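You operate a simulated robot arm through the tools that you are given. There is no shell and no other tool.

The job below is to be done with a simulated robot arm. You get a single attempt, and the scene is never put back.

JOB
Move the tray to the green mat, brush the nest clean and slide it in.
Fine: use the blue brush and put it back. Set down upright: blue brush. What is to be rubbed or washed off counts as gone when no trace of it is left.
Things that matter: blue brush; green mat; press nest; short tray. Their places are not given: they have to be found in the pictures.

It is judged by the outcome, as a careful person would: the job done as asked, and still so three seconds after it is handed in. It fails if anything else is knocked over, pushed out of place, dropped, spilled or broken.

ROBOT AND FRAMES
A 6-joint arm with a two-finger gripper, fixed in place. Base frame: the origin is on the floor under the middle of its stand, x ahead of it, y to its left, z up; the work surface is at about z = 0.86. Lengths are in m, angles in rad, forces in N, time in s.
With the tool pointing down near the work surface it reaches from about 0.36 to 0.86 m from the base axis. Its first joint turns from -2.897 to 2.897 rad. Payload 2.45 kg.
Tool frame: the origin (TCP) lies between the finger pads and is the grasp point; the fingertips stand 0.02 m ahead of it; z points along the fingers, y is the line along which they close. The gripper opens to 0.14 m; its body begins 0.168 m behind the TCP.
Orientation is told as [roll, pitch, yaw] about the base's x, y, z axes, in that order, counted from this pose: with the fingers straight down and closing along the base's y, the tool's x points along the base's -x, its y along +y and its z along -z.

CONTROLS
- The arm moves only by the tool arm_command. Its argument "commands" is a list of rows, each a list of 7 numbers: the shift along the tool's x, y, z in units of 40 mm (1.0 is 40 mm), then the turn, a rotation vector about the tool's x, y, z in units of 5 degrees (1.0 is 5 degrees), then the finger opening in m, from 0 to 0.14. In form: [[x, y, z, ax, ay, az, grip], ...]. A call has 1 to 20 rows; each row shifts and turns the commanded pose from where the row before left it, along the tool's axes as they then stand. A call with a number of a shift or a turn outside -1 to 1 is refused whole. Each row takes 0.2 s and may step no farther than 0.05 m and 0.15 rad from the row before; otherwise, or with a gripper value out of range, the whole call is refused. A pose out of reach is approached as far as the arm can. The call stops where the force on the tool passes 40 N (or 10 N more than at its start, if that is more) or the arm is blocked; 0.2 s more then pass. Each finger travels about 0.045 m/s and halts on what it meets, pressing with about 36 N; the grip force reading is that of the motor and also rises with nothing between the fingers. The clock runs only during rows and for 0.2 s after the last one: add rows that do not move to give the fingers time. It gives the time, the measured TCP pose, the force on the tool (base axes), the opening and the grip force at its end, in the units of the frame above (readings bear some noise), with the torque about the TCP (base axes, N m) and any sound that the robot's microphone picked up.
- Cameras (640 x 400 px; columns grow to the right, rows downward): "scene" is fixed at [0.0513, 0.6494, 1.4436]; the picture's right is [-0.52, -0.85, 0.00], its down [-0.52, 0.32, -0.79] and it looks along [0.67, -0.42, -0.61] (base axes); focal length 326 px, centre (320, 200). "wrist" rides on the gripper at [0.078, 0.011, -0.209] in the tool frame; the picture's right is [-0.14, 0.99, 0.00], its down [-0.92, -0.13, -0.37] and it looks along [-0.37, -0.05, 0.93] (tool axes); focal length 280 px, centre (320, 200).
- grab_frame(camera): a new picture of that camera. The clock stands still meanwhile.
- lift_body(by): moves the trunk up (or, below 0, down) by that many m; the arm rides with it, the base frame stays. It gives what a move gives, with no picture.
- locate(camera, pixels): for up to 12 pixels [column, row] of the newest picture of that camera ("zoom" is the newest enlarged one), the place [x, y, z] in the base frame of the surface seen there, good to about 0.003 m. The clock stands still meanwhile.
- close_up(camera, box): a new picture of the part [left, top, right, bottom] of that camera's present view, enlarged. The clock stands still meanwhile.
- finish_job(): hands the job in; it is judged then, once.

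Unless the task says otherwise, let go and move clear before handing in.

The tools are called after "Emit:" as a command line: name --pt "numbers of a row" for each row, then --argument value for the rest, lists and objects as JSON in quotes. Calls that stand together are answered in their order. arm_command: Moves the arm, as the interface text tells. Its arguments: {"type":"object","properties":{"commands":{"type":"array","items":{"type":"array","items":{"type":"number"}}}},"required":["commands"]} The other tools are called the same way: lift_body (by) moves the trunk up or down; grab_frame (camera) takes a picture; locate (camera, pixels) gives the place of the surface under pixels of a picture; close_up (camera, box) takes an enlarged picture of a part of a camera's view; finish_job () hands the job in.

At the start:

```text
time: 0.0
tool_pos: [0.3164, 0.5457, 1.2494]
ee_rot: [-0.001, -0.001, -0.002]
wrist_force: [-0.1, 0.0, -0.5]
ft_torque: [0.02, -0.05, 0.01]
opening: 0.1402
grasp_force: 0.1
trunk travel left (down, up): [-0.15, 0.08]
```

scene: 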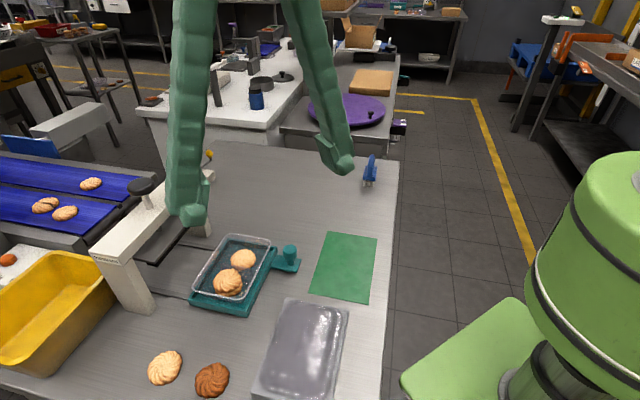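
wrist: 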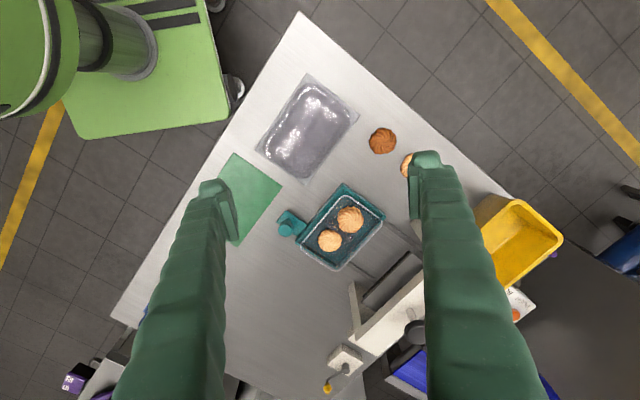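

The scene shows a teal nest with handle around (235,275) holding a clear tray with two cookies, a green mat around (345,267), a blue brush at (370,170), and a press frame at (150,240). I'll look closer before moving.

Emit:
close_up --camera "scene" --box '[170, 210, 330, 330]'

Emit:
close_up --camera "wrist" --box '[200, 140, 440, 300]'

```text
3.33 times, centred on (250, 270) of scene
```

zoom: 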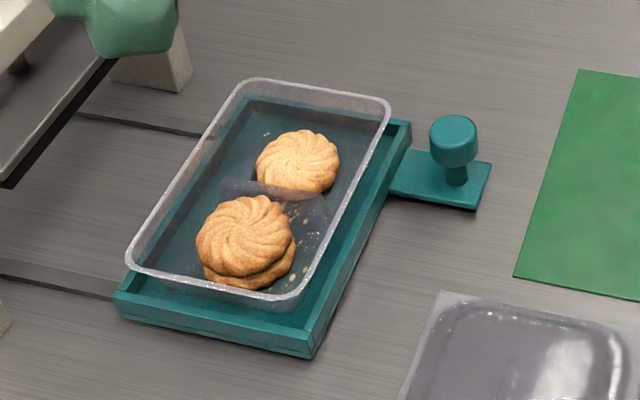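

```text
2.50 times, centred on (320, 220) of wrist
```

zoom: 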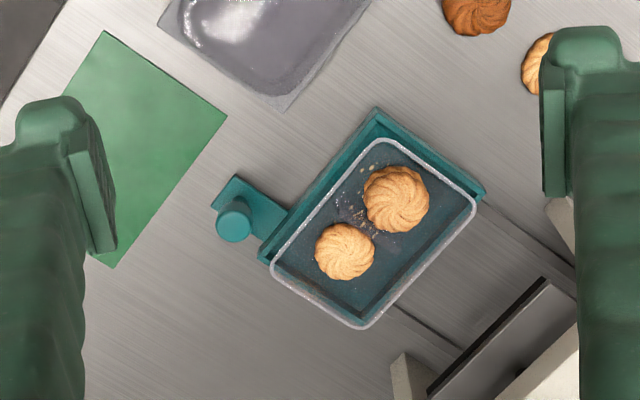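

The tray sits tilted in the nest with crumbs under it (zoom around (300,220)); rails run from the nest to the press. I'll look at the press, brush and locate key points.

Emit:
close_up --camera "scene" --box '[80, 140, 240, 320]'

Emit:
close_up --camera "scene" --box '[330, 140, 410, 200]'

Emit:
close_up --camera "wrist" --box '[300, 200, 460, 400]'

Emit:
locate --camera "scene" --pixels '[[370, 158], [369, 172], [368, 184], [328, 233], [376, 239], [369, 303], [310, 293], [290, 249], [288, 262], [272, 240], [226, 236], [194, 288]]'

Emit:
locate --camera "wrist" --pixels '[[288, 230], [285, 215], [342, 185], [384, 212], [340, 268], [298, 238], [330, 240], [350, 217], [338, 218], [232, 155], [281, 187], [385, 140]]'

```text
2.22 times, centred on (160, 230) of scene
```

zoom: 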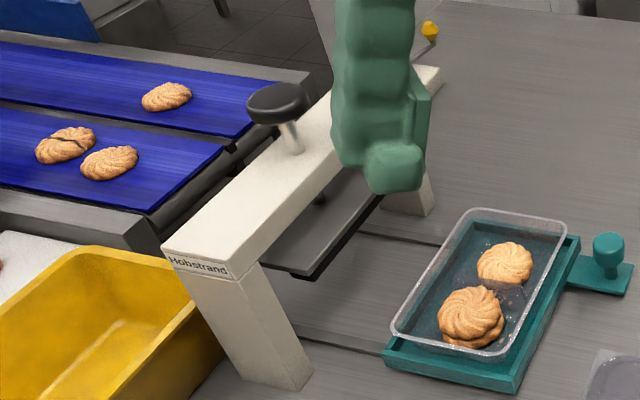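

```text
6.67 times, centred on (370, 170) of scene
```

zoom: 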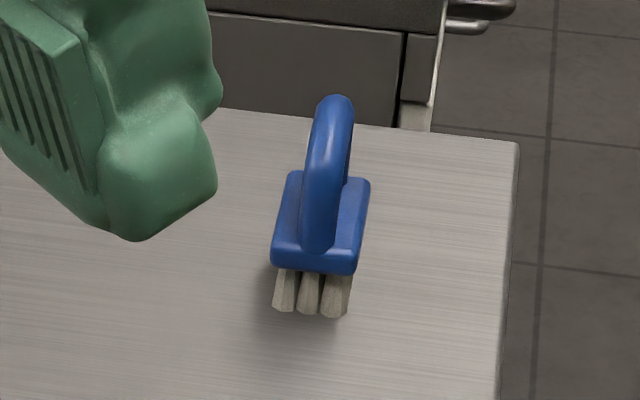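

```text
2.00 times, centred on (380, 300) of wrist
```

zoom: 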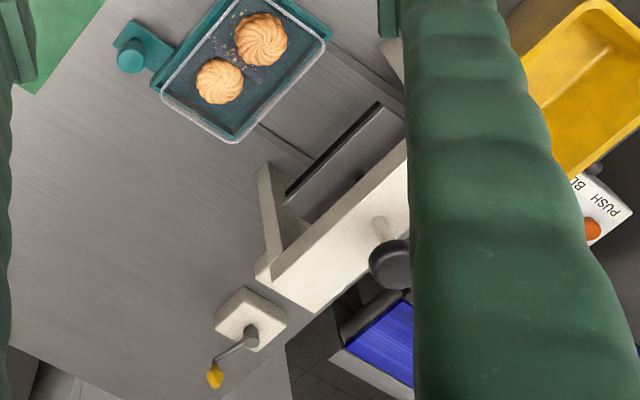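

```text
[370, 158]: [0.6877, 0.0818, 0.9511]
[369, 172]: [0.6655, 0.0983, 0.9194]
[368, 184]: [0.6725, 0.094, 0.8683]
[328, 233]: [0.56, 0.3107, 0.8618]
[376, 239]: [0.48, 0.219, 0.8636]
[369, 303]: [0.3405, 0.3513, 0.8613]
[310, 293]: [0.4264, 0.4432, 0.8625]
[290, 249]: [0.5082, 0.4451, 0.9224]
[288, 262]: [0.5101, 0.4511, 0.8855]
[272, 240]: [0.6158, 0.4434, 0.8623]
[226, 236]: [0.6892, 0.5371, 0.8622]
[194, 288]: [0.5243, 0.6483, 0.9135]
```

```text
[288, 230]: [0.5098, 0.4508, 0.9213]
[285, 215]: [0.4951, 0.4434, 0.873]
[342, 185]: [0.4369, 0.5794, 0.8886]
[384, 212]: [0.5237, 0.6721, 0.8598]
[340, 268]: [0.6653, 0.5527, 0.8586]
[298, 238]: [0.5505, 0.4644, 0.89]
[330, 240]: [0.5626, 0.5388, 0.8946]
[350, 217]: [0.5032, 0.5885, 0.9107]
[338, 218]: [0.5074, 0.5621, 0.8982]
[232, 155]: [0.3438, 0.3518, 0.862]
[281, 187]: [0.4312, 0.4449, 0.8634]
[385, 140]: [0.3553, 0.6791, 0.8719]
```

The brush has a loop handle (top z≈0.951, bristles to z≈0.862), and the rails run perpendicular to the nest's long side toward the platen. I need precise points of tray rim, nest edges, rails and press.

Emit:
close_up --camera "wrist" --box '[270, 170, 400, 280]'

Emit:
locate --camera "zoom" --pixels '[[270, 200], [100, 355], [180, 430], [420, 160]]'

```text
3.64 times, centred on (335, 225) of wrist
```

zoom: 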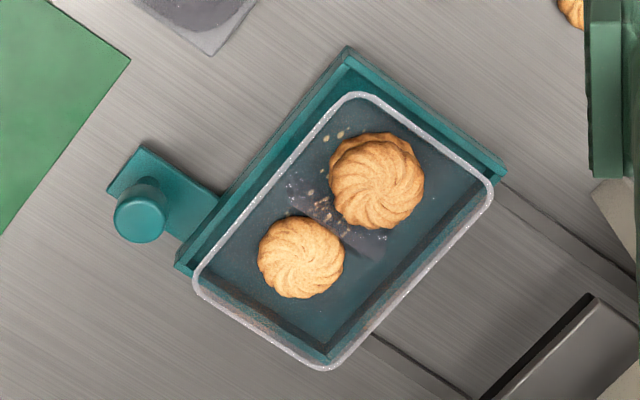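

```text
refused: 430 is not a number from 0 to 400
```

Emit:
locate --camera "zoom" --pixels '[[358, 96], [491, 185], [325, 366], [197, 282], [280, 175], [425, 138], [415, 280], [255, 330], [347, 50], [505, 172], [178, 266], [140, 205]]'

Emit:
locate --camera "zoom" --pixels '[[340, 135], [310, 193], [380, 238], [345, 225], [300, 255], [380, 180], [380, 140], [450, 190], [230, 270], [320, 340], [590, 300], [500, 195]]'

```text
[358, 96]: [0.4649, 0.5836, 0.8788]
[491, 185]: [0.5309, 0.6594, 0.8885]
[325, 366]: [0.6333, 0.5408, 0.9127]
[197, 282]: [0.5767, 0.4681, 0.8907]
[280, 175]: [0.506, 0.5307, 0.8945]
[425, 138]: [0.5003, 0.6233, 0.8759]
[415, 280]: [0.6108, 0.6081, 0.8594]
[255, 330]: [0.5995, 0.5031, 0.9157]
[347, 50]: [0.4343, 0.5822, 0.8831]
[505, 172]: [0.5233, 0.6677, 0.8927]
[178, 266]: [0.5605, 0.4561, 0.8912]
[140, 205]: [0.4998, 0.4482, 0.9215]
```

```text
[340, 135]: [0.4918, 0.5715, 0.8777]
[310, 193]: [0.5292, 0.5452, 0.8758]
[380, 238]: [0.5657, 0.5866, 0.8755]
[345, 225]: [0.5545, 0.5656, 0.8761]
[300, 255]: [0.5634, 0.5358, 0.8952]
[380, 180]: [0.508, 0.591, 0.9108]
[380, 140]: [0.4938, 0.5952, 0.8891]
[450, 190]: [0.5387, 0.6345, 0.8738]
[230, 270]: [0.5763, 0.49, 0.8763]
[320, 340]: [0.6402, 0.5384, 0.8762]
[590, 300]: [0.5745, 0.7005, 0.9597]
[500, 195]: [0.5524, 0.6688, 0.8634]
```

The tray rim is at z≈0.914, centre ≈(0.544,0.561), long axis along (0.71,-0.71); nest outer corners fit a 45° orientation with top ≈0.888. Now I check the press clearance (platen, beam, knob), the rails, and other objects.

Emit:
grab_frame --camera "scene"

Emit:
locate --camera "scene" --pixels '[[145, 185], [95, 258], [137, 283], [153, 262], [180, 232], [130, 310], [155, 297], [168, 237], [188, 297], [200, 240], [208, 233], [138, 262]]'

Emit:
close_up --camera "scene" --box '[240, 280, 360, 400]'

```text
taken
```

scene: 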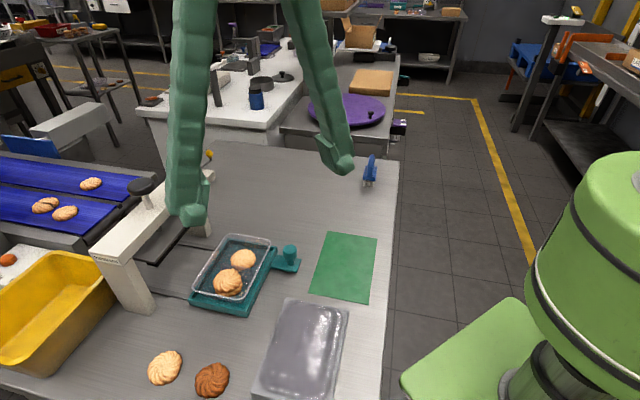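

```text
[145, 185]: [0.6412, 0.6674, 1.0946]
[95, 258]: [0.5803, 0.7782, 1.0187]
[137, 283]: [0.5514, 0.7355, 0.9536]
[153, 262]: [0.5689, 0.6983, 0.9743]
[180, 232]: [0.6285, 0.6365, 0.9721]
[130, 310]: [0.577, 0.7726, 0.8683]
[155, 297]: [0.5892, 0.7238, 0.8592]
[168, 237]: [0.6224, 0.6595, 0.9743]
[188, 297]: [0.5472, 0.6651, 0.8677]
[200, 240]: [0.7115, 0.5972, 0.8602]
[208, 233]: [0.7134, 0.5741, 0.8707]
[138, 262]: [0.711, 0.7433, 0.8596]
```

```text
3.33 times, centred on (300, 340) of scene
```

zoom: 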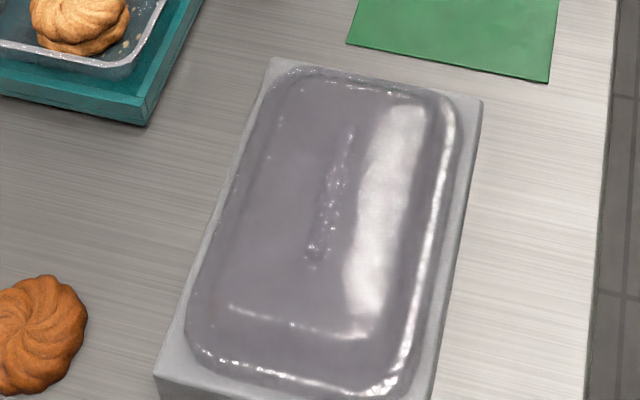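

The platen edge (scene (153,262)) is at s=(x+y)/√2≈0.895, z≈0.974, about 0.114 m from the tray centre, so I must keep the opening moderate near it. I'll turn the gripper to yaw −45° and hover high over the tray to measure it better.

Emit:
arm_command --pt "0 0 0 0 0 1 0.125" --pt "0 0 0 0 0 1 0.125" --pt "0 0 0 0 0 1 0.125" --pt "0 0 0 0 0 1 0.125" --pt "0 0 0 0 0 1 0.125" --pt "0 0 0 0 0 1 0.125" --pt "0 0 0 0 0 1 0.125" --pt "0 0 0 0 0 1 0.125" --pt "0 0 0 0 0 1 0.125" --pt "-0.6225 0.636 0.417 0 0 0 0.125" --pt "-0.6225 0.636 0.417 0 0 0 0.125" --pt "-0.6225 0.636 0.417 0 0 0 0.125" --pt "-0.6225 0.636 0.417 0 0 0 0.125" --pt "-0.6225 0.636 0.417 0 0 0 0.125" --pt "-0.6225 0.636 0.417 0 0 0 0.125" --pt "0 0 0 0 0 0 0.125"

Emit:
grab_frame --camera "wrist"

Emit:
grab_frame --camera "scene"

```text
time: 3.4
tool_pos: [0.5297, 0.5493, 1.1501]
ee_rot: [-0.003, -0.001, -0.783]
wrist_force: [0.3, 0.9, -0.9]
ft_torque: [0.06, -0.01, 0.0]
opening: 0.1248
grasp_force: 0.0
trunk travel left (down, up): [-0.15, 0.08]
```

```text
taken
```

wrist: 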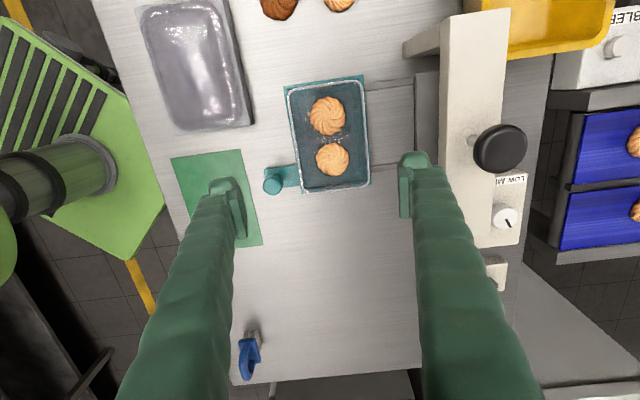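

```text
taken
```

scene: 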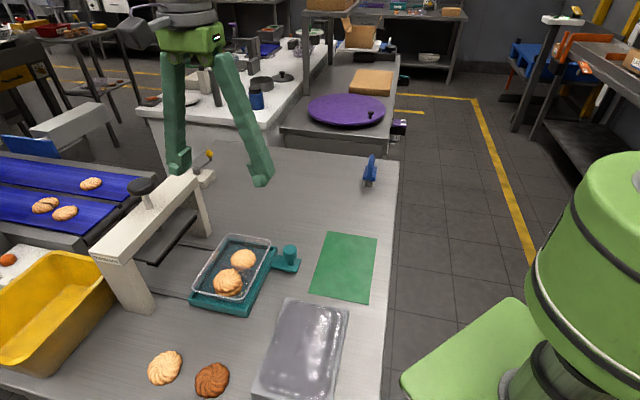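

The view is now aligned with the tray (px 285–370, 78–193). I zoom in to measure the rim and where the press knob (500,147) and platen are.

Emit:
close_up --camera "wrist" --box '[250, 65, 410, 205]'

Emit:
locate --camera "wrist" --pixels '[[500, 147], [476, 140], [416, 77], [416, 110], [440, 110], [276, 180], [293, 176], [249, 345], [249, 375], [245, 355], [405, 60], [500, 275]]'

```text
2.86 times, centred on (330, 135) of wrist
```

zoom: 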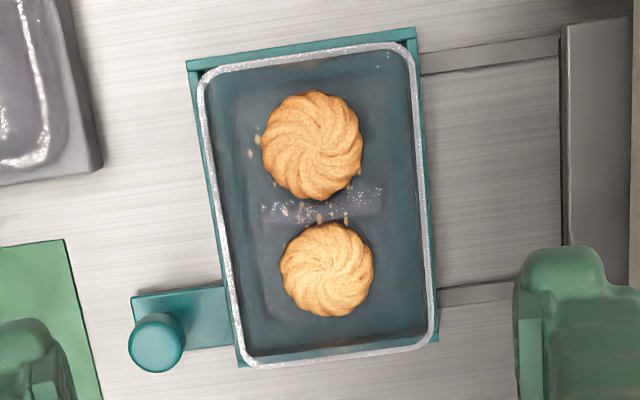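

```text
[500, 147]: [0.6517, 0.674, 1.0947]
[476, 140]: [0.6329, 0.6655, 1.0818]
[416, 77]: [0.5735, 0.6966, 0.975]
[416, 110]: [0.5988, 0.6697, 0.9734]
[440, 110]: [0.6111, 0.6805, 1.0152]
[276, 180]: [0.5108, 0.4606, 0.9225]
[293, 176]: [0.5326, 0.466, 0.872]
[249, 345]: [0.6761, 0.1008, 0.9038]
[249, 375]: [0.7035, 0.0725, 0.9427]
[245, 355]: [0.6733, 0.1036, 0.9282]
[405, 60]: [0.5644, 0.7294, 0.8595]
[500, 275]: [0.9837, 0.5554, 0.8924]
```

Tray rim measures ≈0.113 × 0.169 m, centre at s≈0.782, u≈−0.010 (x≈0.546, y≈0.560); finger outer edges stay ~18 mm from the platen with 0.125 opening. I'll centre over it and descend to z≈0.99, then check.

Emit:
arm_command --pt "0.077 0.475 0 0 0 0 0.125" --pt "0 0 0.8 0 0 0 0.125" --pt "0 0 0.8 0 0 0 0.125" --pt "0 0 0.8 0 0 0 0.125" --pt "0 0 0.8 0 0 0 0.125" --pt "0 0 0.8 0 0 0 0.125" --pt "0 0 0 0 0 0 0.125"

Emit:
grab_frame --camera "wrist"

Emit:
close_up --camera "scene" --box '[100, 130, 320, 330]'

```text
time: 5.0
tool_pos: [0.5401, 0.5636, 0.9888]
ee_rot: [0.001, 0.001, -0.785]
wrist_force: [0.6, -0.1, -0.2]
ft_torque: [0.01, 0.02, 0.0]
opening: 0.125
grasp_force: 0.0
trunk travel left (down, up): [-0.15, 0.08]
```

```text
taken
```

wrist: 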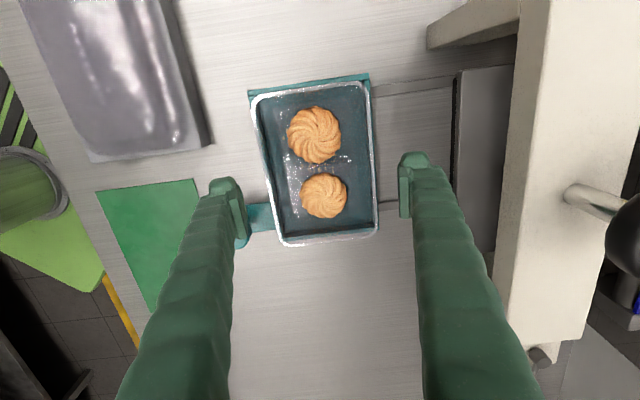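

```text
2.00 times, centred on (210, 230) of scene
```

zoom: 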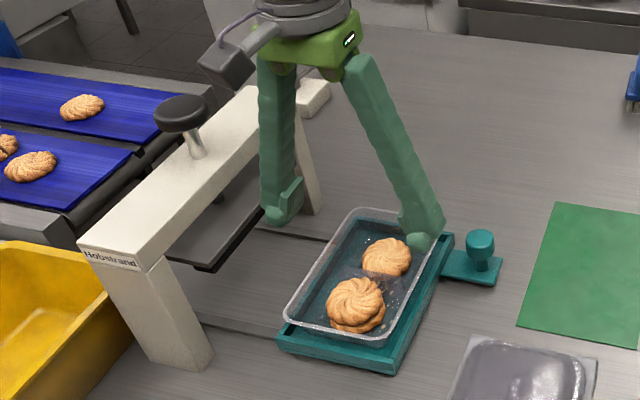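

The rim (cols 262–376 at row 160) is centred between the fingers within ~1 mm and the platen is clear. I descend to TCP z≈0.916 with the fingers just straddling the rim.

Emit:
arm_command --pt "0 0.02 0.6 0 0 0 0.125" --pt "0 0 0.6 0 0 0 0.125" --pt "0 0 0.6 0 0 0 0.125" --pt "0 0 0 0 0 0 0.125"

Emit:
grab_frame --camera "wrist"

Emit:
close_up --camera "scene" --box '[170, 190, 330, 330]'

```text
time: 6.0
tool_pos: [0.5416, 0.5658, 0.9174]
ee_rot: [0.001, 0.0, -0.785]
wrist_force: [0.8, -0.4, -0.4]
ft_torque: [0.0, 0.01, -0.05]
opening: 0.125
grasp_force: 0.0
trunk travel left (down, up): [-0.15, 0.08]
```

```text
taken
```

wrist: 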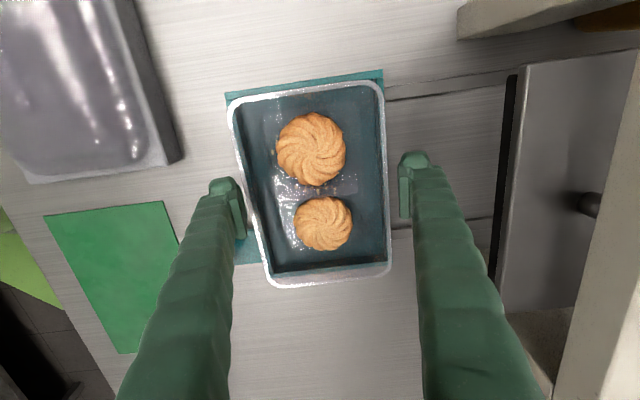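

```text
2.86 times, centred on (250, 260) of scene
```

zoom: 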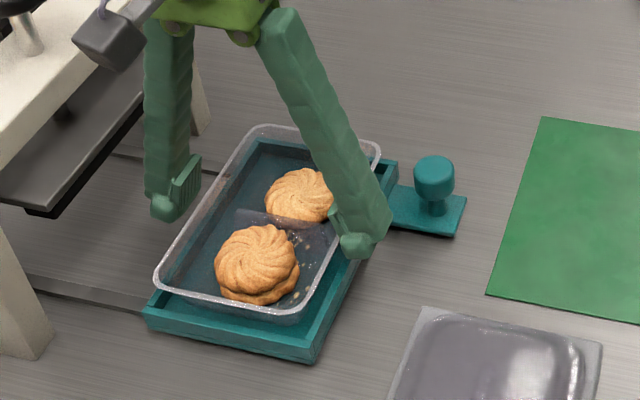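

The fingers straddle the rim with the pads around rim height (left pad col 243, right pad col 402). Now I close gently on the tray.

Emit:
arm_command --pt "0 -0.03 0 0 0 0 0.12" --pt "0 0 0 0 0 0 0.115" --pt "0 0 0 0 0 0 0.11" --pt "0 0 0 0 0 0 0.105" --pt "0 0 0 0 0 0 0.1"

Emit:
grab_frame --camera "wrist"

Emit:
close_up --camera "scene" --box '[170, 190, 330, 330]'

```text
time: 7.2
tool_pos: [0.5402, 0.5656, 0.9187]
ee_rot: [-0.001, 0.0, -0.786]
wrist_force: [1.2, -0.3, 1.2]
ft_torque: [-0.06, 0.05, 0.0]
opening: 0.106
grasp_force: 24.2
trunk travel left (down, up): [-0.15, 0.08]
```

```text
taken
```

wrist: 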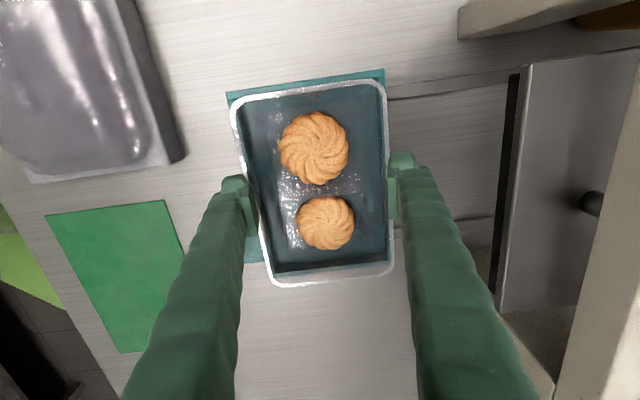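

```text
2.86 times, centred on (250, 260) of scene
```

zoom: 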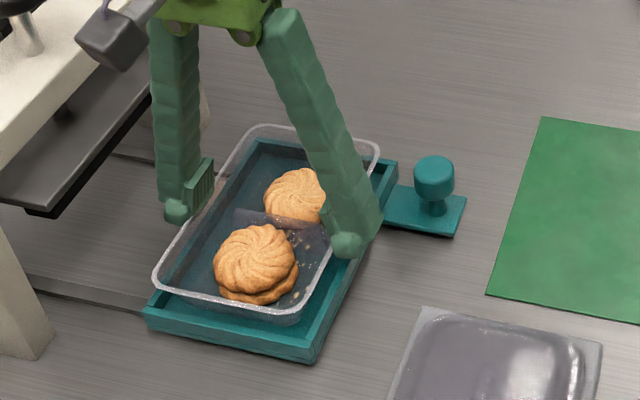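

Opening stopped at 0.106 with 24 N grip while commanded to 0.100. I hold a bit to let the grip settle and confirm.

Emit:
arm_command --pt "0 0 0 0 0 0 0.095" --pt "0 0 0 0 0 0 0.09" --pt "0 0 0 0 0 0 0.09"

Emit:
close_up --camera "wrist" --box '[210, 60, 430, 300]'

```text
time: 8.0
tool_pos: [0.5399, 0.5646, 0.9168]
ee_rot: [0.001, -0.001, -0.786]
wrist_force: [0.8, -1.4, 0.2]
ft_torque: [-0.03, 0.01, 0.0]
opening: 0.106
grasp_force: 23.8
trunk travel left (down, up): [-0.15, 0.08]
```

```text
1.67 times, centred on (320, 180) of wrist
```

zoom: 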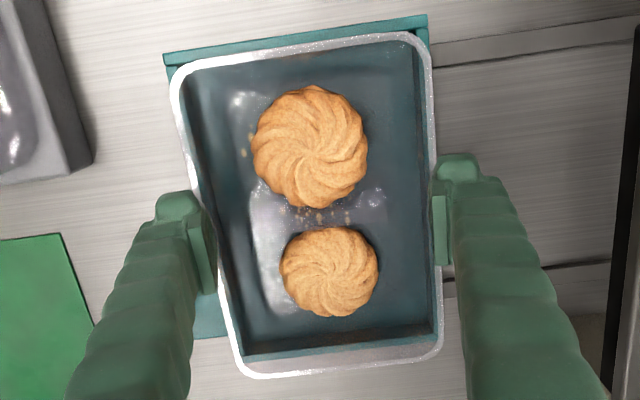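

Grip is stable at 0.106 m. I lift slowly by ~1.5 cm first and check that the tray comes up level.

Emit:
arm_command --pt "0 0 -0.1 0 0 0 0.09" --pt "0 0 -0.15 0 0 0 0.09" --pt "0 0 -0.15 0 0 0 0.09" --pt "0 0 0 0 0 0 0.09"

Emit:
close_up --camera "scene" --box '[170, 190, 330, 330]'

Emit:
close_up --camera "wrist" --box '[210, 60, 430, 300]'

```text
time: 9.0
tool_pos: [0.5418, 0.5639, 0.9335]
ee_rot: [-0.001, 0.001, -0.787]
wrist_force: [0.2, -0.3, -0.5]
ft_torque: [0.02, 0.0, -0.01]
opening: 0.1063
grasp_force: 24.0
trunk travel left (down, up): [-0.15, 0.08]
```

```text
2.86 times, centred on (250, 260) of scene
```

zoom: 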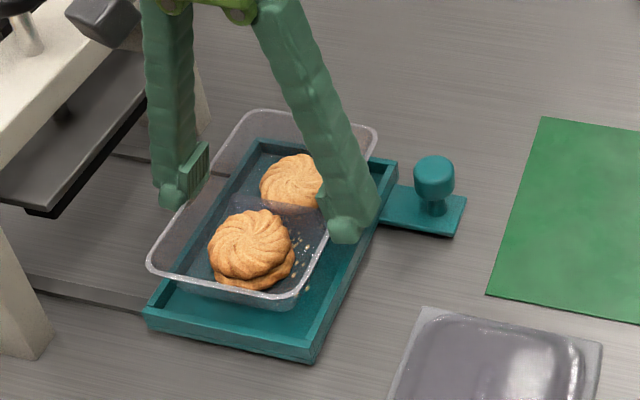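

```text
1.67 times, centred on (320, 180) of wrist
```

zoom: 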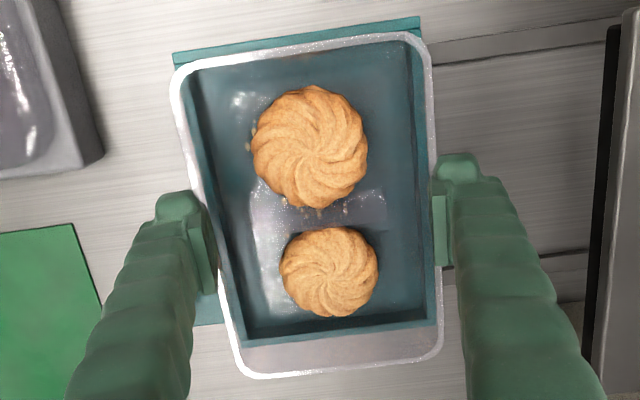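

The tray is up and level, and the crumbs stayed on the nest floor. I lift to about z=1.0 and carry it smoothly toward the mat.

Emit:
arm_command --pt "0 0 -0.3 0 0 0 0.09" --pt "0 0 -0.4 0 0 0 0.09" --pt "0 0 -0.4 0 0 0 0.09" --pt "0 0 -0.4 0 0 0 0.09" --pt "0 0 -0.2 0 0 0 0.09" --pt "-0.08 -0.2 0 0 0 0 0.09" --pt "-0.17 -0.4 0 0 0 0 0.09" --pt "-0.2 -0.5 0 0 0 0 0.09" --pt "-0.2 -0.5 0 0 0 0 0.09" --pt "-0.2 -0.5 0 0 0 0 0.09" --pt "-0.2 -0.5 0 0 0 0 0.09" --pt "-0.2 -0.5 0 0 0 0 0.09" --pt "-0.2 -0.5 0 0 0 0 0.09" --pt "-0.2 -0.5 0 0 0 0 0.09" --pt "-0.2 -0.5 0 0 0 0 0.09" --pt "-0.2 -0.5 0 0 0 0 0.09" --pt "-0.17 -0.4 0 0 0 0 0.09" --pt "-0.1 -0.2 0 0 0 0 0.09" --pt "0 0 0 0 0 0 0.09"

Emit:
grab_frame --camera "wrist"

Emit:
grab_frame --camera "scene"

```text
time: 13.0
tool_pos: [0.4458, 0.3361, 1.0006]
ee_rot: [0.001, 0.0, -0.784]
wrist_force: [-0.3, 0.4, -0.9]
ft_torque: [-0.01, -0.03, -0.01]
opening: 0.1062
grasp_force: 23.9
trunk travel left (down, up): [-0.15, 0.08]
```

```text
taken
```

wrist: 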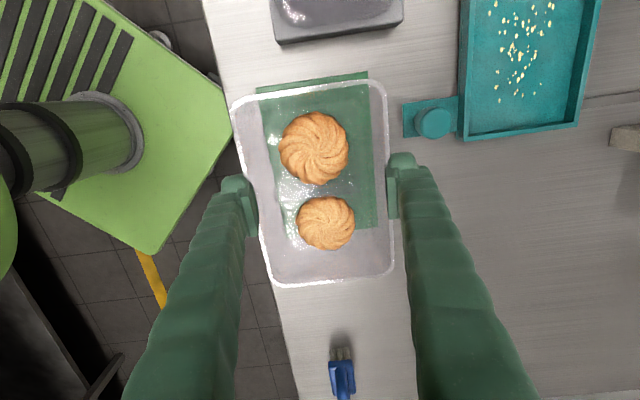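

```text
taken
```

scene: 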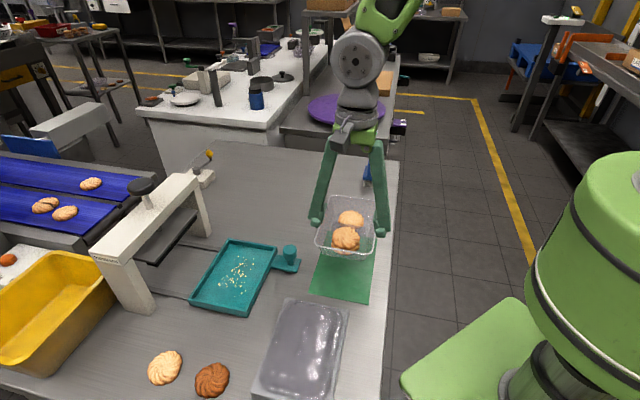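

Tray is over the mat (mat corners visible at (256,88), (368,72), (374,225)) and the empty nest shows crumbs. I measure the nest floor, crumb extent and mat corners.

Emit:
close_up --camera "scene" --box '[180, 230, 310, 320]'

Emit:
locate --camera "scene" --pixels '[[227, 241], [275, 248], [247, 314], [191, 298], [225, 260], [235, 290], [250, 265], [205, 288], [290, 249], [282, 260], [298, 270], [340, 290]]'

Emit:
locate --camera "wrist" --pixels '[[256, 89], [367, 74], [373, 224], [250, 150], [341, 365], [342, 350], [432, 122], [475, 50], [520, 30], [520, 100], [580, 60], [463, 137]]'

```text
4.44 times, centred on (245, 275) of scene
```

zoom: 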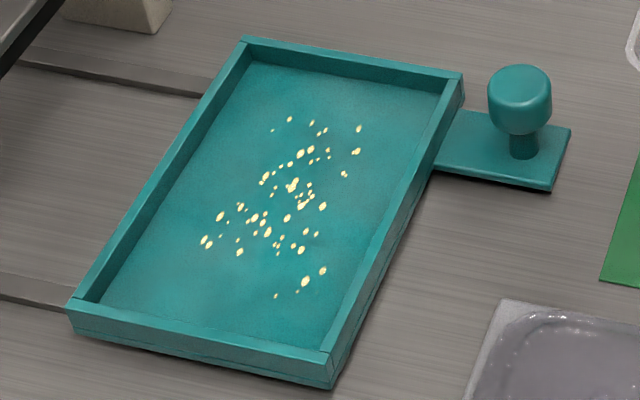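

```text
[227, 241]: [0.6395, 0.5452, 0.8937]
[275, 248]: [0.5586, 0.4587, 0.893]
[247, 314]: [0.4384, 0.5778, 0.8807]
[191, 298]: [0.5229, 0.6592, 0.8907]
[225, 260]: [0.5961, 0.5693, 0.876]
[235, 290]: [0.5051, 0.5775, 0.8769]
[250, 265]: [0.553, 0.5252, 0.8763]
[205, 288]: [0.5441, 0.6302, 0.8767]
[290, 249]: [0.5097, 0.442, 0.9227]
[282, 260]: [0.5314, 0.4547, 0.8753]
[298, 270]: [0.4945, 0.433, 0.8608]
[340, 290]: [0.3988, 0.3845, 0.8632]
```

```text
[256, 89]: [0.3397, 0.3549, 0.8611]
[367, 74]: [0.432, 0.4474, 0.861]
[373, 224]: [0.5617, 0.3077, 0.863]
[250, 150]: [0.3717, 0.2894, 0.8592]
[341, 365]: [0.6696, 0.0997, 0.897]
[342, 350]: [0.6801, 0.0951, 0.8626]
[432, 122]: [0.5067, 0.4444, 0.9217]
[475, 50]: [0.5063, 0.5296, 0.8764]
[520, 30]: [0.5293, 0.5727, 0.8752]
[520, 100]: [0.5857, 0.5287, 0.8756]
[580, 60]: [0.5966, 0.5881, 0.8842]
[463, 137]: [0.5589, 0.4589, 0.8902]
```

Nest floor is z≈0.876, so the tray is ≈38 mm deep and should touch the mat at TCP z≈0.904. I fine-centre on the mat (centre s≈0.5555, u≈0.0857) and descend to just above contact.

Emit:
arm_command --pt "-0.05 0.04 0.2 0 0 0 0.09" --pt "0 0 0.4 0 0 0 0.09" --pt "0 0 0.4 0 0 0 0.09" --pt "0 0 0.4 0 0 0 0.09" --pt "0 0 0.4 0 0 0 0.09" --pt "0 0 0.3 0 0 0 0.09" --pt "0 0 0.15 0 0 0 0.09" --pt "0 0 0 0 0 0 0.09"

Emit:
grab_frame --camera "wrist"

Emit:
close_up --camera "scene" --box '[290, 200, 410, 310]'

```text
time: 14.8
tool_pos: [0.4476, 0.3368, 0.9113]
ee_rot: [0.0, -0.001, -0.785]
wrist_force: [-0.2, -0.6, 0.0]
ft_torque: [-0.02, 0.0, 0.01]
opening: 0.106
grasp_force: 24.6
trunk travel left (down, up): [-0.15, 0.08]
```

```text
taken
```

wrist: 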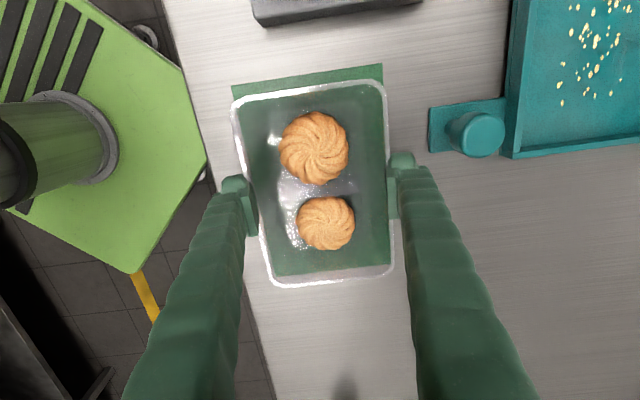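

```text
3.64 times, centred on (350, 255) of scene
```

zoom: 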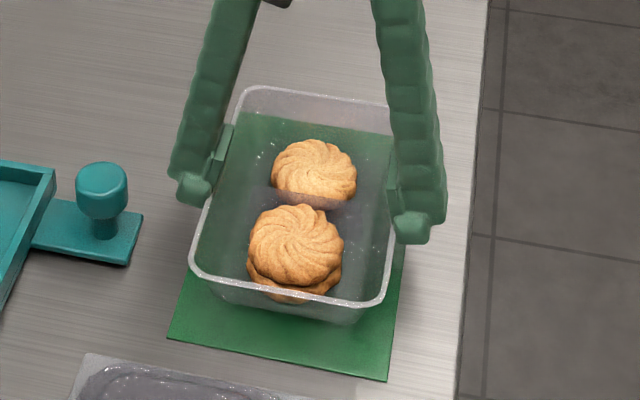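

Centred well over the mat with no contact yet (force ≈0). I descend in ~2 mm steps to touch.

Emit:
arm_command --pt "0 0 0.06 0 0 0 0.09" --pt "0 0 0.05 0 0 0 0.09" --pt "0 0 0.04 0 0 0 0.09" --pt "0 0 0 0 0 0 0.09"

```text
time: 15.8
tool_pos: [0.4473, 0.3365, 0.9047]
ee_rot: [0.001, 0.001, -0.787]
wrist_force: [-0.5, 0.9, 0.5]
ft_torque: [0.01, -0.01, 0.03]
opening: 0.1057
grasp_force: 23.9
trunk travel left (down, up): [-0.15, 0.08]
```

Emit:
arm_command --pt "0 0 0.03 0 0 0 0.09" --pt "0 0 0 0 0 0 0.09"

Emit:
close_up --camera "scene" --box '[290, 200, 410, 310]'

```text
time: 16.4
tool_pos: [0.4479, 0.3367, 0.9029]
ee_rot: [-0.001, 0.0, -0.786]
wrist_force: [0.6, -0.1, 0.4]
ft_torque: [0.01, -0.02, -0.01]
opening: 0.1058
grasp_force: 24.1
trunk travel left (down, up): [-0.15, 0.08]
```

```text
3.64 times, centred on (350, 255) of scene
```

zoom: 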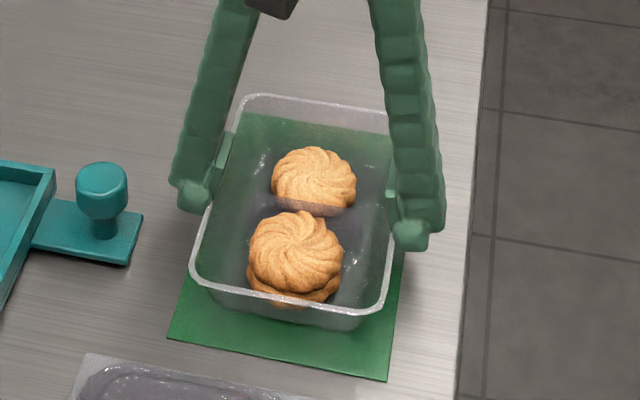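

No contact force yet at TCP z≈0.903; I continue with 1 mm steps.

Emit:
arm_command --pt "0 0 0.03 0 0 0 0.09" --pt "0 0 0.025 0 0 0 0.09" --pt "0 0 0 0 0 0 0.09"

Emit:
close_up --camera "scene" --box '[290, 200, 410, 310]'

```text
time: 17.2
tool_pos: [0.4475, 0.3368, 0.9027]
ee_rot: [-0.001, 0.0, -0.787]
wrist_force: [-0.3, 0.2, 0.6]
ft_torque: [0.01, -0.01, 0.0]
opening: 0.1064
grasp_force: 24.3
trunk travel left (down, up): [-0.15, 0.08]
```

```text
3.64 times, centred on (350, 255) of scene
```

zoom: 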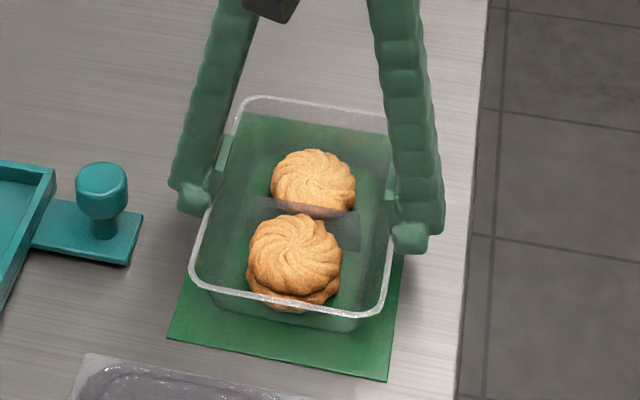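

Readings are within noise (force 0.6 N); I go on with 1 mm steps watching the force.

Emit:
arm_command --pt "0 0 0.025 0 0 0 0.09" --pt "0 0 0.025 0 0 0 0.09" --pt "0 0 0 0 0 0 0.09"

Emit:
close_up --camera "scene" --box '[290, 200, 410, 310]'

```text
time: 18.0
tool_pos: [0.4476, 0.3376, 0.9002]
ee_rot: [0.002, 0.0, -0.784]
wrist_force: [0.8, -1.7, 9.8]
ft_torque: [-0.06, 0.06, 0.05]
opening: 0.1058
grasp_force: 23.1
trunk travel left (down, up): [-0.15, 0.08]
```

```text
3.64 times, centred on (350, 255) of scene
```

zoom: 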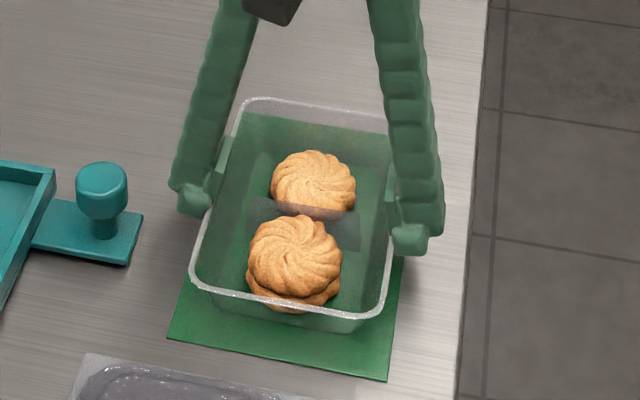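

Contact: 9.8 N upward, so the tray stands on the mat. I ease off slightly and open the fingers slowly, then lift clear.

Emit:
arm_command --pt "0 0 -0.02 0 0 0 0.1" --pt "0 0 0 0 0 0 0.108" --pt "0 0 0 0 0 0 0.114" --pt "0 0 0 0 0 0 0.12" --pt "0 0 0 0 0 0 0.128" --pt "0 0 0 0 0 0 0.128"

Emit:
grab_frame --camera "wrist"

Emit:
close_up --camera "scene" --box '[290, 200, 410, 310]'

```text
time: 19.4
tool_pos: [0.4477, 0.3375, 0.9016]
ee_rot: [-0.001, -0.001, -0.786]
wrist_force: [-0.3, 0.1, -0.3]
ft_torque: [0.01, -0.01, -0.01]
opening: 0.128
grasp_force: 0.1
trunk travel left (down, up): [-0.15, 0.08]
```

```text
taken
```

wrist: 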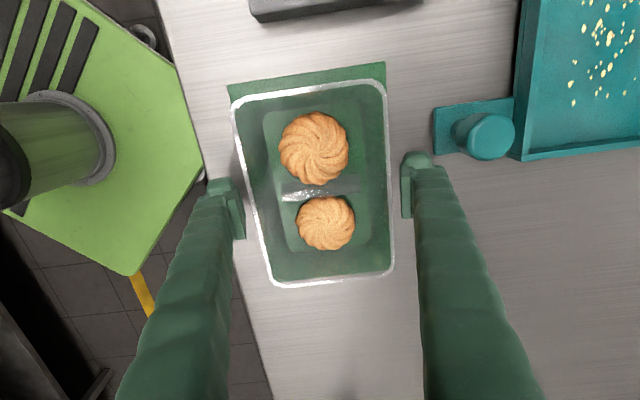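

```text
3.64 times, centred on (350, 255) of scene
```

zoom: 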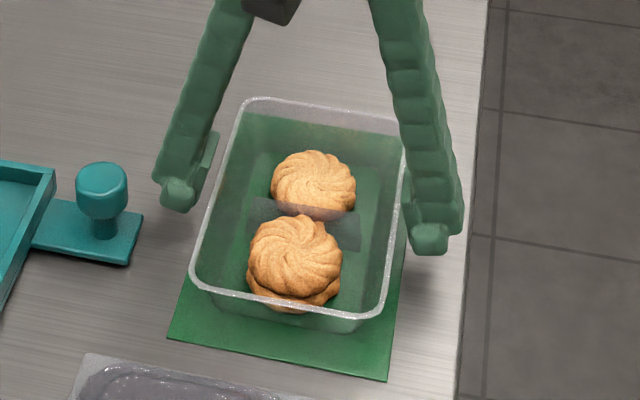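

The tray is released and stands on the mat. I lift straight up and go look at the brush from above.

Emit:
arm_command --pt "0 0 -0.3 0 0 0 0.128" --pt "0 0 -0.7 0 0 0 0.128" --pt "0 0 -0.8 0 0 0 0.128" --pt "0 0 -0.8 0 0 0 0.128" --pt "0 0 -0.8 0 0 0 0.128" --pt "0 0 -0.8 0 0 0 0.128" --pt "0 0 -0.8 0 0 0 0.128" --pt "-0.8 0 0 0 0 0 0.128" --pt "-0.8 0 0 0 0 0 0.128" --pt "-0.8 0 0 0 0 0 0.128" --pt "-0.8 0 0 0 0 0 0.128" --pt "-0.8 0 0 0 0 0 0.128" --pt "-0.8 0 0 0 0 0 0.128" --pt "-0.8 0 0 0 0 0 0.128" --pt "-0.8 0 0 0 0 0 0.128" --pt "0 0 0 0 0 0 0.128"

Emit:
grab_frame --camera "wrist"

Emit:
grab_frame --camera "scene"

```text
time: 22.8
tool_pos: [0.6285, 0.1554, 1.1006]
ee_rot: [0.001, 0.001, -0.782]
wrist_force: [-0.5, -0.5, -0.8]
ft_torque: [0.01, 0.02, -0.04]
opening: 0.1281
grasp_force: 0.1
trunk travel left (down, up): [-0.15, 0.08]
```

```text
taken
```

wrist: 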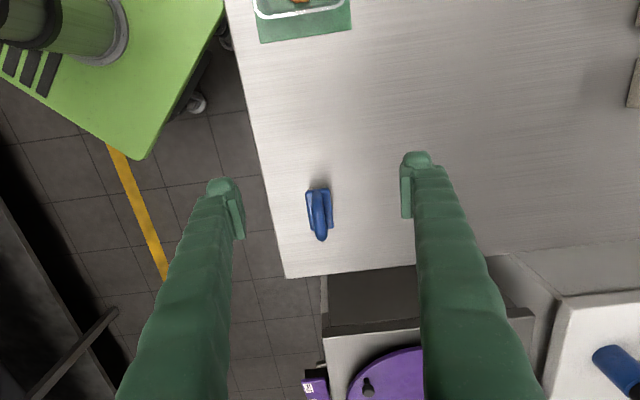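

```text
taken
```

scene: 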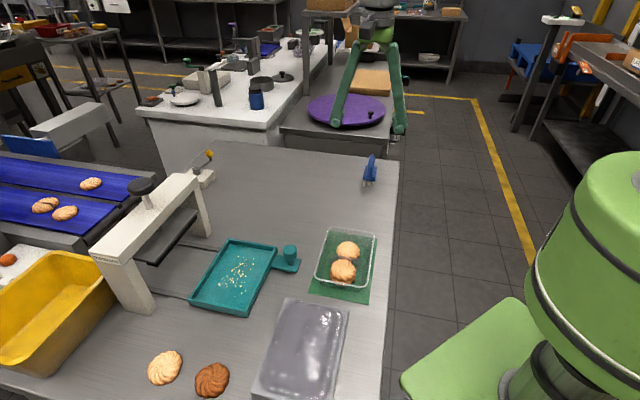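

The tray stands on the mat; the brush is at wrist (306–333,187–240) with its loop handle in a plane roughly along the table's long axis. Zooming in to get orientation.

Emit:
close_up --camera "wrist" --box '[290, 175, 350, 250]'

Emit:
locate --camera "zoom" --pixels '[[300, 90], [310, 180], [325, 320], [258, 110], [372, 85], [395, 190], [270, 200], [310, 120], [318, 250], [325, 345], [305, 62], [290, 150]]'

```text
5.33 times, centred on (320, 212) of wrist
```

zoom: 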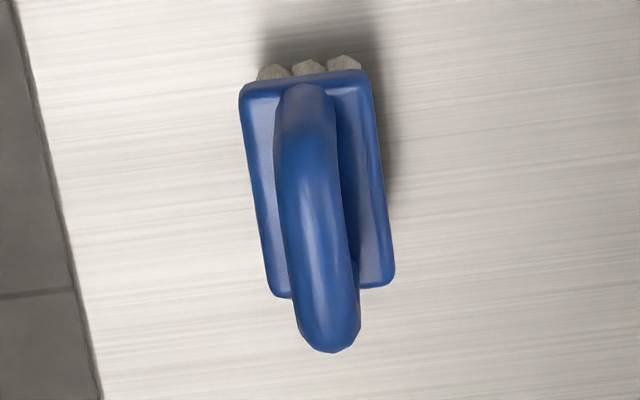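

```text
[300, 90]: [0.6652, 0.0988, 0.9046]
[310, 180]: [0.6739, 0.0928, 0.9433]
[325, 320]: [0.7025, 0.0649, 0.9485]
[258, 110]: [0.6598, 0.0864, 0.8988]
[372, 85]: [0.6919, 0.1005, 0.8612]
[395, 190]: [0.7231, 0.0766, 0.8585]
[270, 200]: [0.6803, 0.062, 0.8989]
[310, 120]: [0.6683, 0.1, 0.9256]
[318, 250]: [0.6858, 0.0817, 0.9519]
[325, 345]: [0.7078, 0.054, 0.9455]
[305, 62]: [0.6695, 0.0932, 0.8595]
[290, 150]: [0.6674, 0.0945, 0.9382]
```

The brush block spans s≈0.5225–0.559, u≈0.402–0.471, aligned with the table axes; the handle arch (≈18 mm thick, top z≈0.952) is centred at s≈0.5425, u≈0.434. I move above it with a reduced opening.

Emit:
arm_command --pt "-0.62 -0.075 0 0 0 0 0.11" --pt "-0.62 -0.075 0 0 0 0 0.09" --pt "-0.62 -0.075 0 0 0 0 0.07" --pt "-0.62 -0.075 0 0 0 0 0.06" --pt "0 0 0.65 0 0 0 0.06" --pt "0 0 0.65 0 0 0 0.06" --pt "0 0 0.65 0 0 0 0.06" --pt "0 0 0.65 0 0 0 0.06" --pt "0 0 0 0 0 0 0.06"

Emit:
grab_frame --camera "wrist"

Emit:
close_up --camera "scene" --box '[310, 100, 430, 200]'

```text
time: 24.8
tool_pos: [0.6916, 0.0767, 0.9963]
ee_rot: [-0.001, 0.0, -0.786]
wrist_force: [-0.3, 0.5, -0.1]
ft_torque: [-0.01, -0.02, -0.03]
opening: 0.0602
grasp_force: 0.1
trunk travel left (down, up): [-0.15, 0.08]
```

```text
taken
```

wrist: 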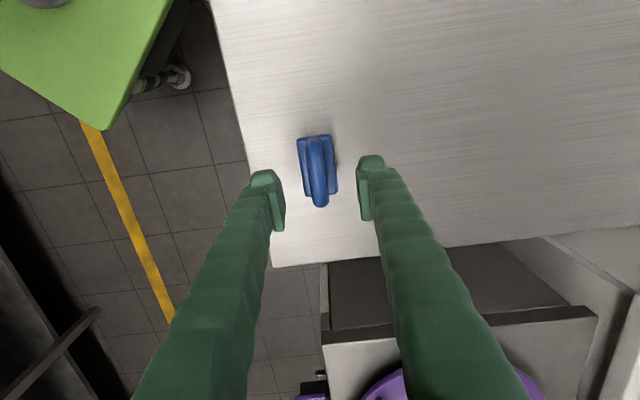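

```text
4.00 times, centred on (370, 150) of scene
```

zoom: 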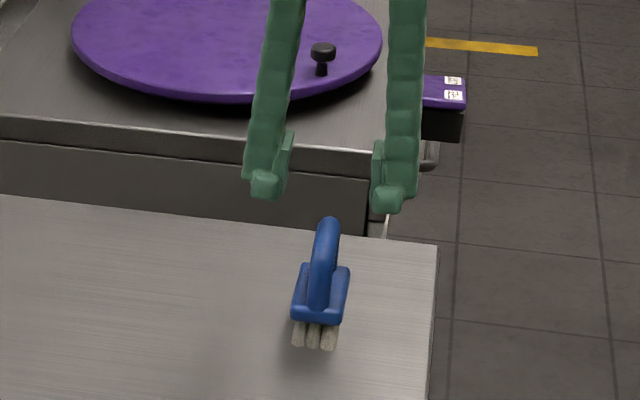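

The gripper is centred over the handle (handle at (318,170), pads at 280 and 362). I descend to TCP z≈0.932 and close.

Emit:
arm_command --pt "0 0 0.5 0 0 0 0.06" --pt "0 0 0.5 0 0 0 0.06" --pt "0 0 0.4 0 0 0 0.06" --pt "0 0 0.2 0 0 0 0.06" --pt "0 0 0 0 0 0 0.06"

Emit:
close_up --camera "scene" --box '[310, 120, 430, 200]'

Emit:
grab_frame --camera "wrist"

```text
time: 26.0
tool_pos: [0.6906, 0.0774, 0.9316]
ee_rot: [0.0, -0.001, -0.785]
wrist_force: [0.1, -0.3, -0.6]
ft_torque: [0.0, -0.02, 0.0]
opening: 0.0602
grasp_force: 0.0
trunk travel left (down, up): [-0.15, 0.08]
```

```text
5.00 times, centred on (370, 160) of scene
```

zoom: 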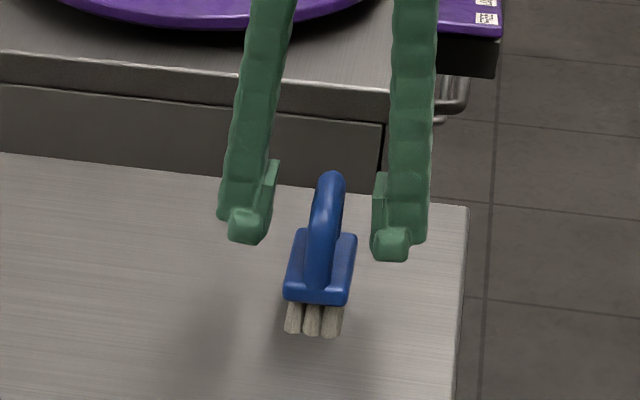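

```text
taken
```

wrist: 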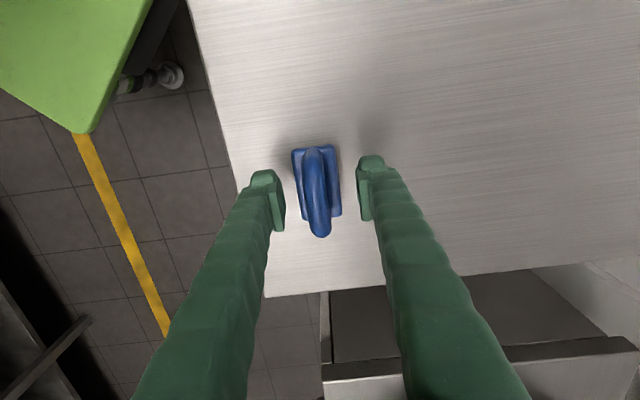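

Pads straddle the handle symmetrically. Closing now.

Emit:
arm_command --pt "0 0 0 0 0 0 0.045" --pt "0 0 0 0 0 0 0.03" --pt "0 0 0 0 0 0 0.022" --pt "0 0 0 0 0 0 0.014" --pt "0 0 0 0 0 0 0.005" --pt "0 0 0 0 0 0 0.005"

Emit:
close_up --camera "scene" --box '[310, 120, 430, 200]'

Emit:
grab_frame --camera "wrist"

```text
time: 27.4
tool_pos: [0.6917, 0.0774, 0.9322]
ee_rot: [0.001, 0.0, -0.786]
wrist_force: [0.1, -0.7, -0.9]
ft_torque: [0.0, -0.02, 0.01]
opening: 0.0122
grasp_force: 36.0
trunk travel left (down, up): [-0.15, 0.08]
```

```text
5.00 times, centred on (370, 160) of scene
```

zoom: 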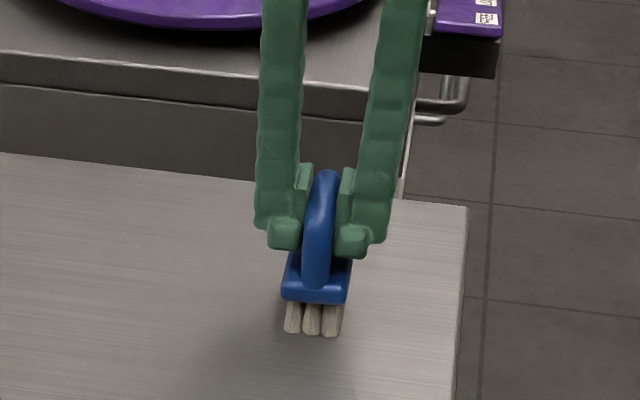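

```text
taken
```

wrist: 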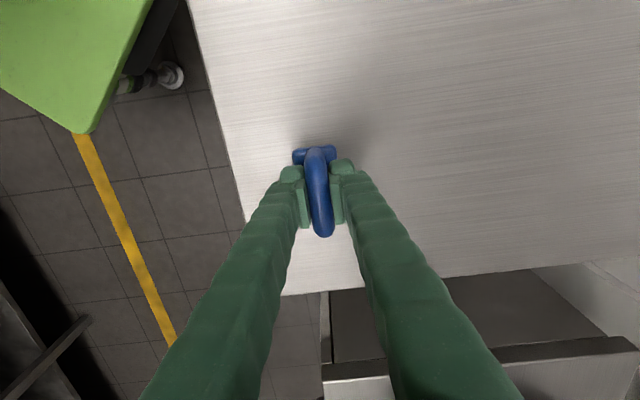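

The handle is held at 12 mm with 36 N. I lift the brush and carry it over clear table to hover above the nest.

Emit:
arm_command --pt "0 0 -0.2 0 0 0 0.005" --pt "0 0 -0.6 0 0 0 0.005" --pt "0 0 -0.9 0 0 0 0.005" --pt "0 0 -0.9 0 0 0 0.005" --pt "0 0 -0.6 0 0 0 0.005" --pt "0.8 0.386 0 0 0 0 0.005" --pt "0.8 0.386 0 0 0 0 0.005" --pt "0.8 0.386 0 0 0 0 0.005" --pt "0.8 0.386 0 0 0 0 0.005" --pt "0.8 0.386 0 0 0 0 0.005" --pt "0.8 0.386 0 0 0 0 0.005" --pt "0.8 0.386 0 0 0 0 0.005" --pt "0.8 0.386 0 0 0 0 0.005" --pt "0.8 0.386 0 0 0 0 0.005" --pt "0.8 0.386 0 0 0 0 0.005" --pt "0.8 0.386 0 0 0 0 0.005" --pt "0.8 0.386 0 0 0 0 0.005" --pt "0.8 0.386 0 0 0 0 0.005" --pt "0.8 0.386 0 0 0 0 0.005" --pt "0 0 0 0 0 0 0.005"

Emit:
grab_frame --camera "wrist"

Emit:
grab_frame --camera "scene"

```text
time: 31.6
tool_pos: [0.5249, 0.5461, 1.0611]
ee_rot: [0.0, 0.001, -0.788]
wrist_force: [-0.3, 1.0, -1.2]
ft_torque: [0.02, -0.01, -0.01]
opening: 0.0127
grasp_force: 35.9
trunk travel left (down, up): [-0.15, 0.08]
```

```text
taken
```

wrist: 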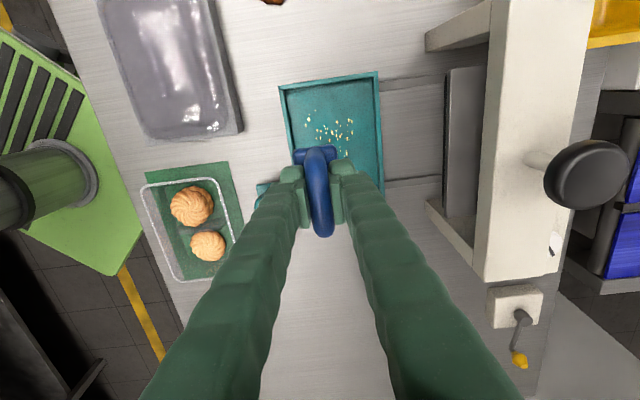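

```text
taken
```

scene: 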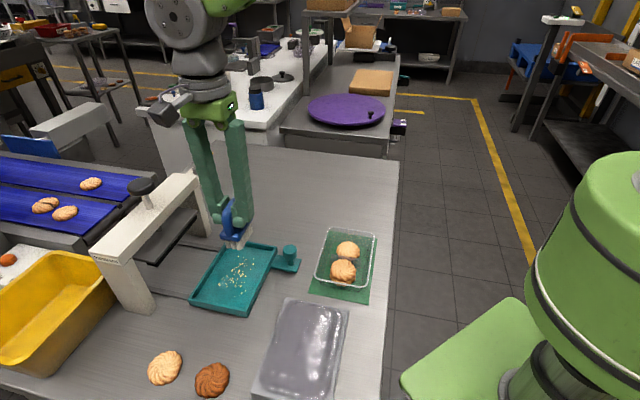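

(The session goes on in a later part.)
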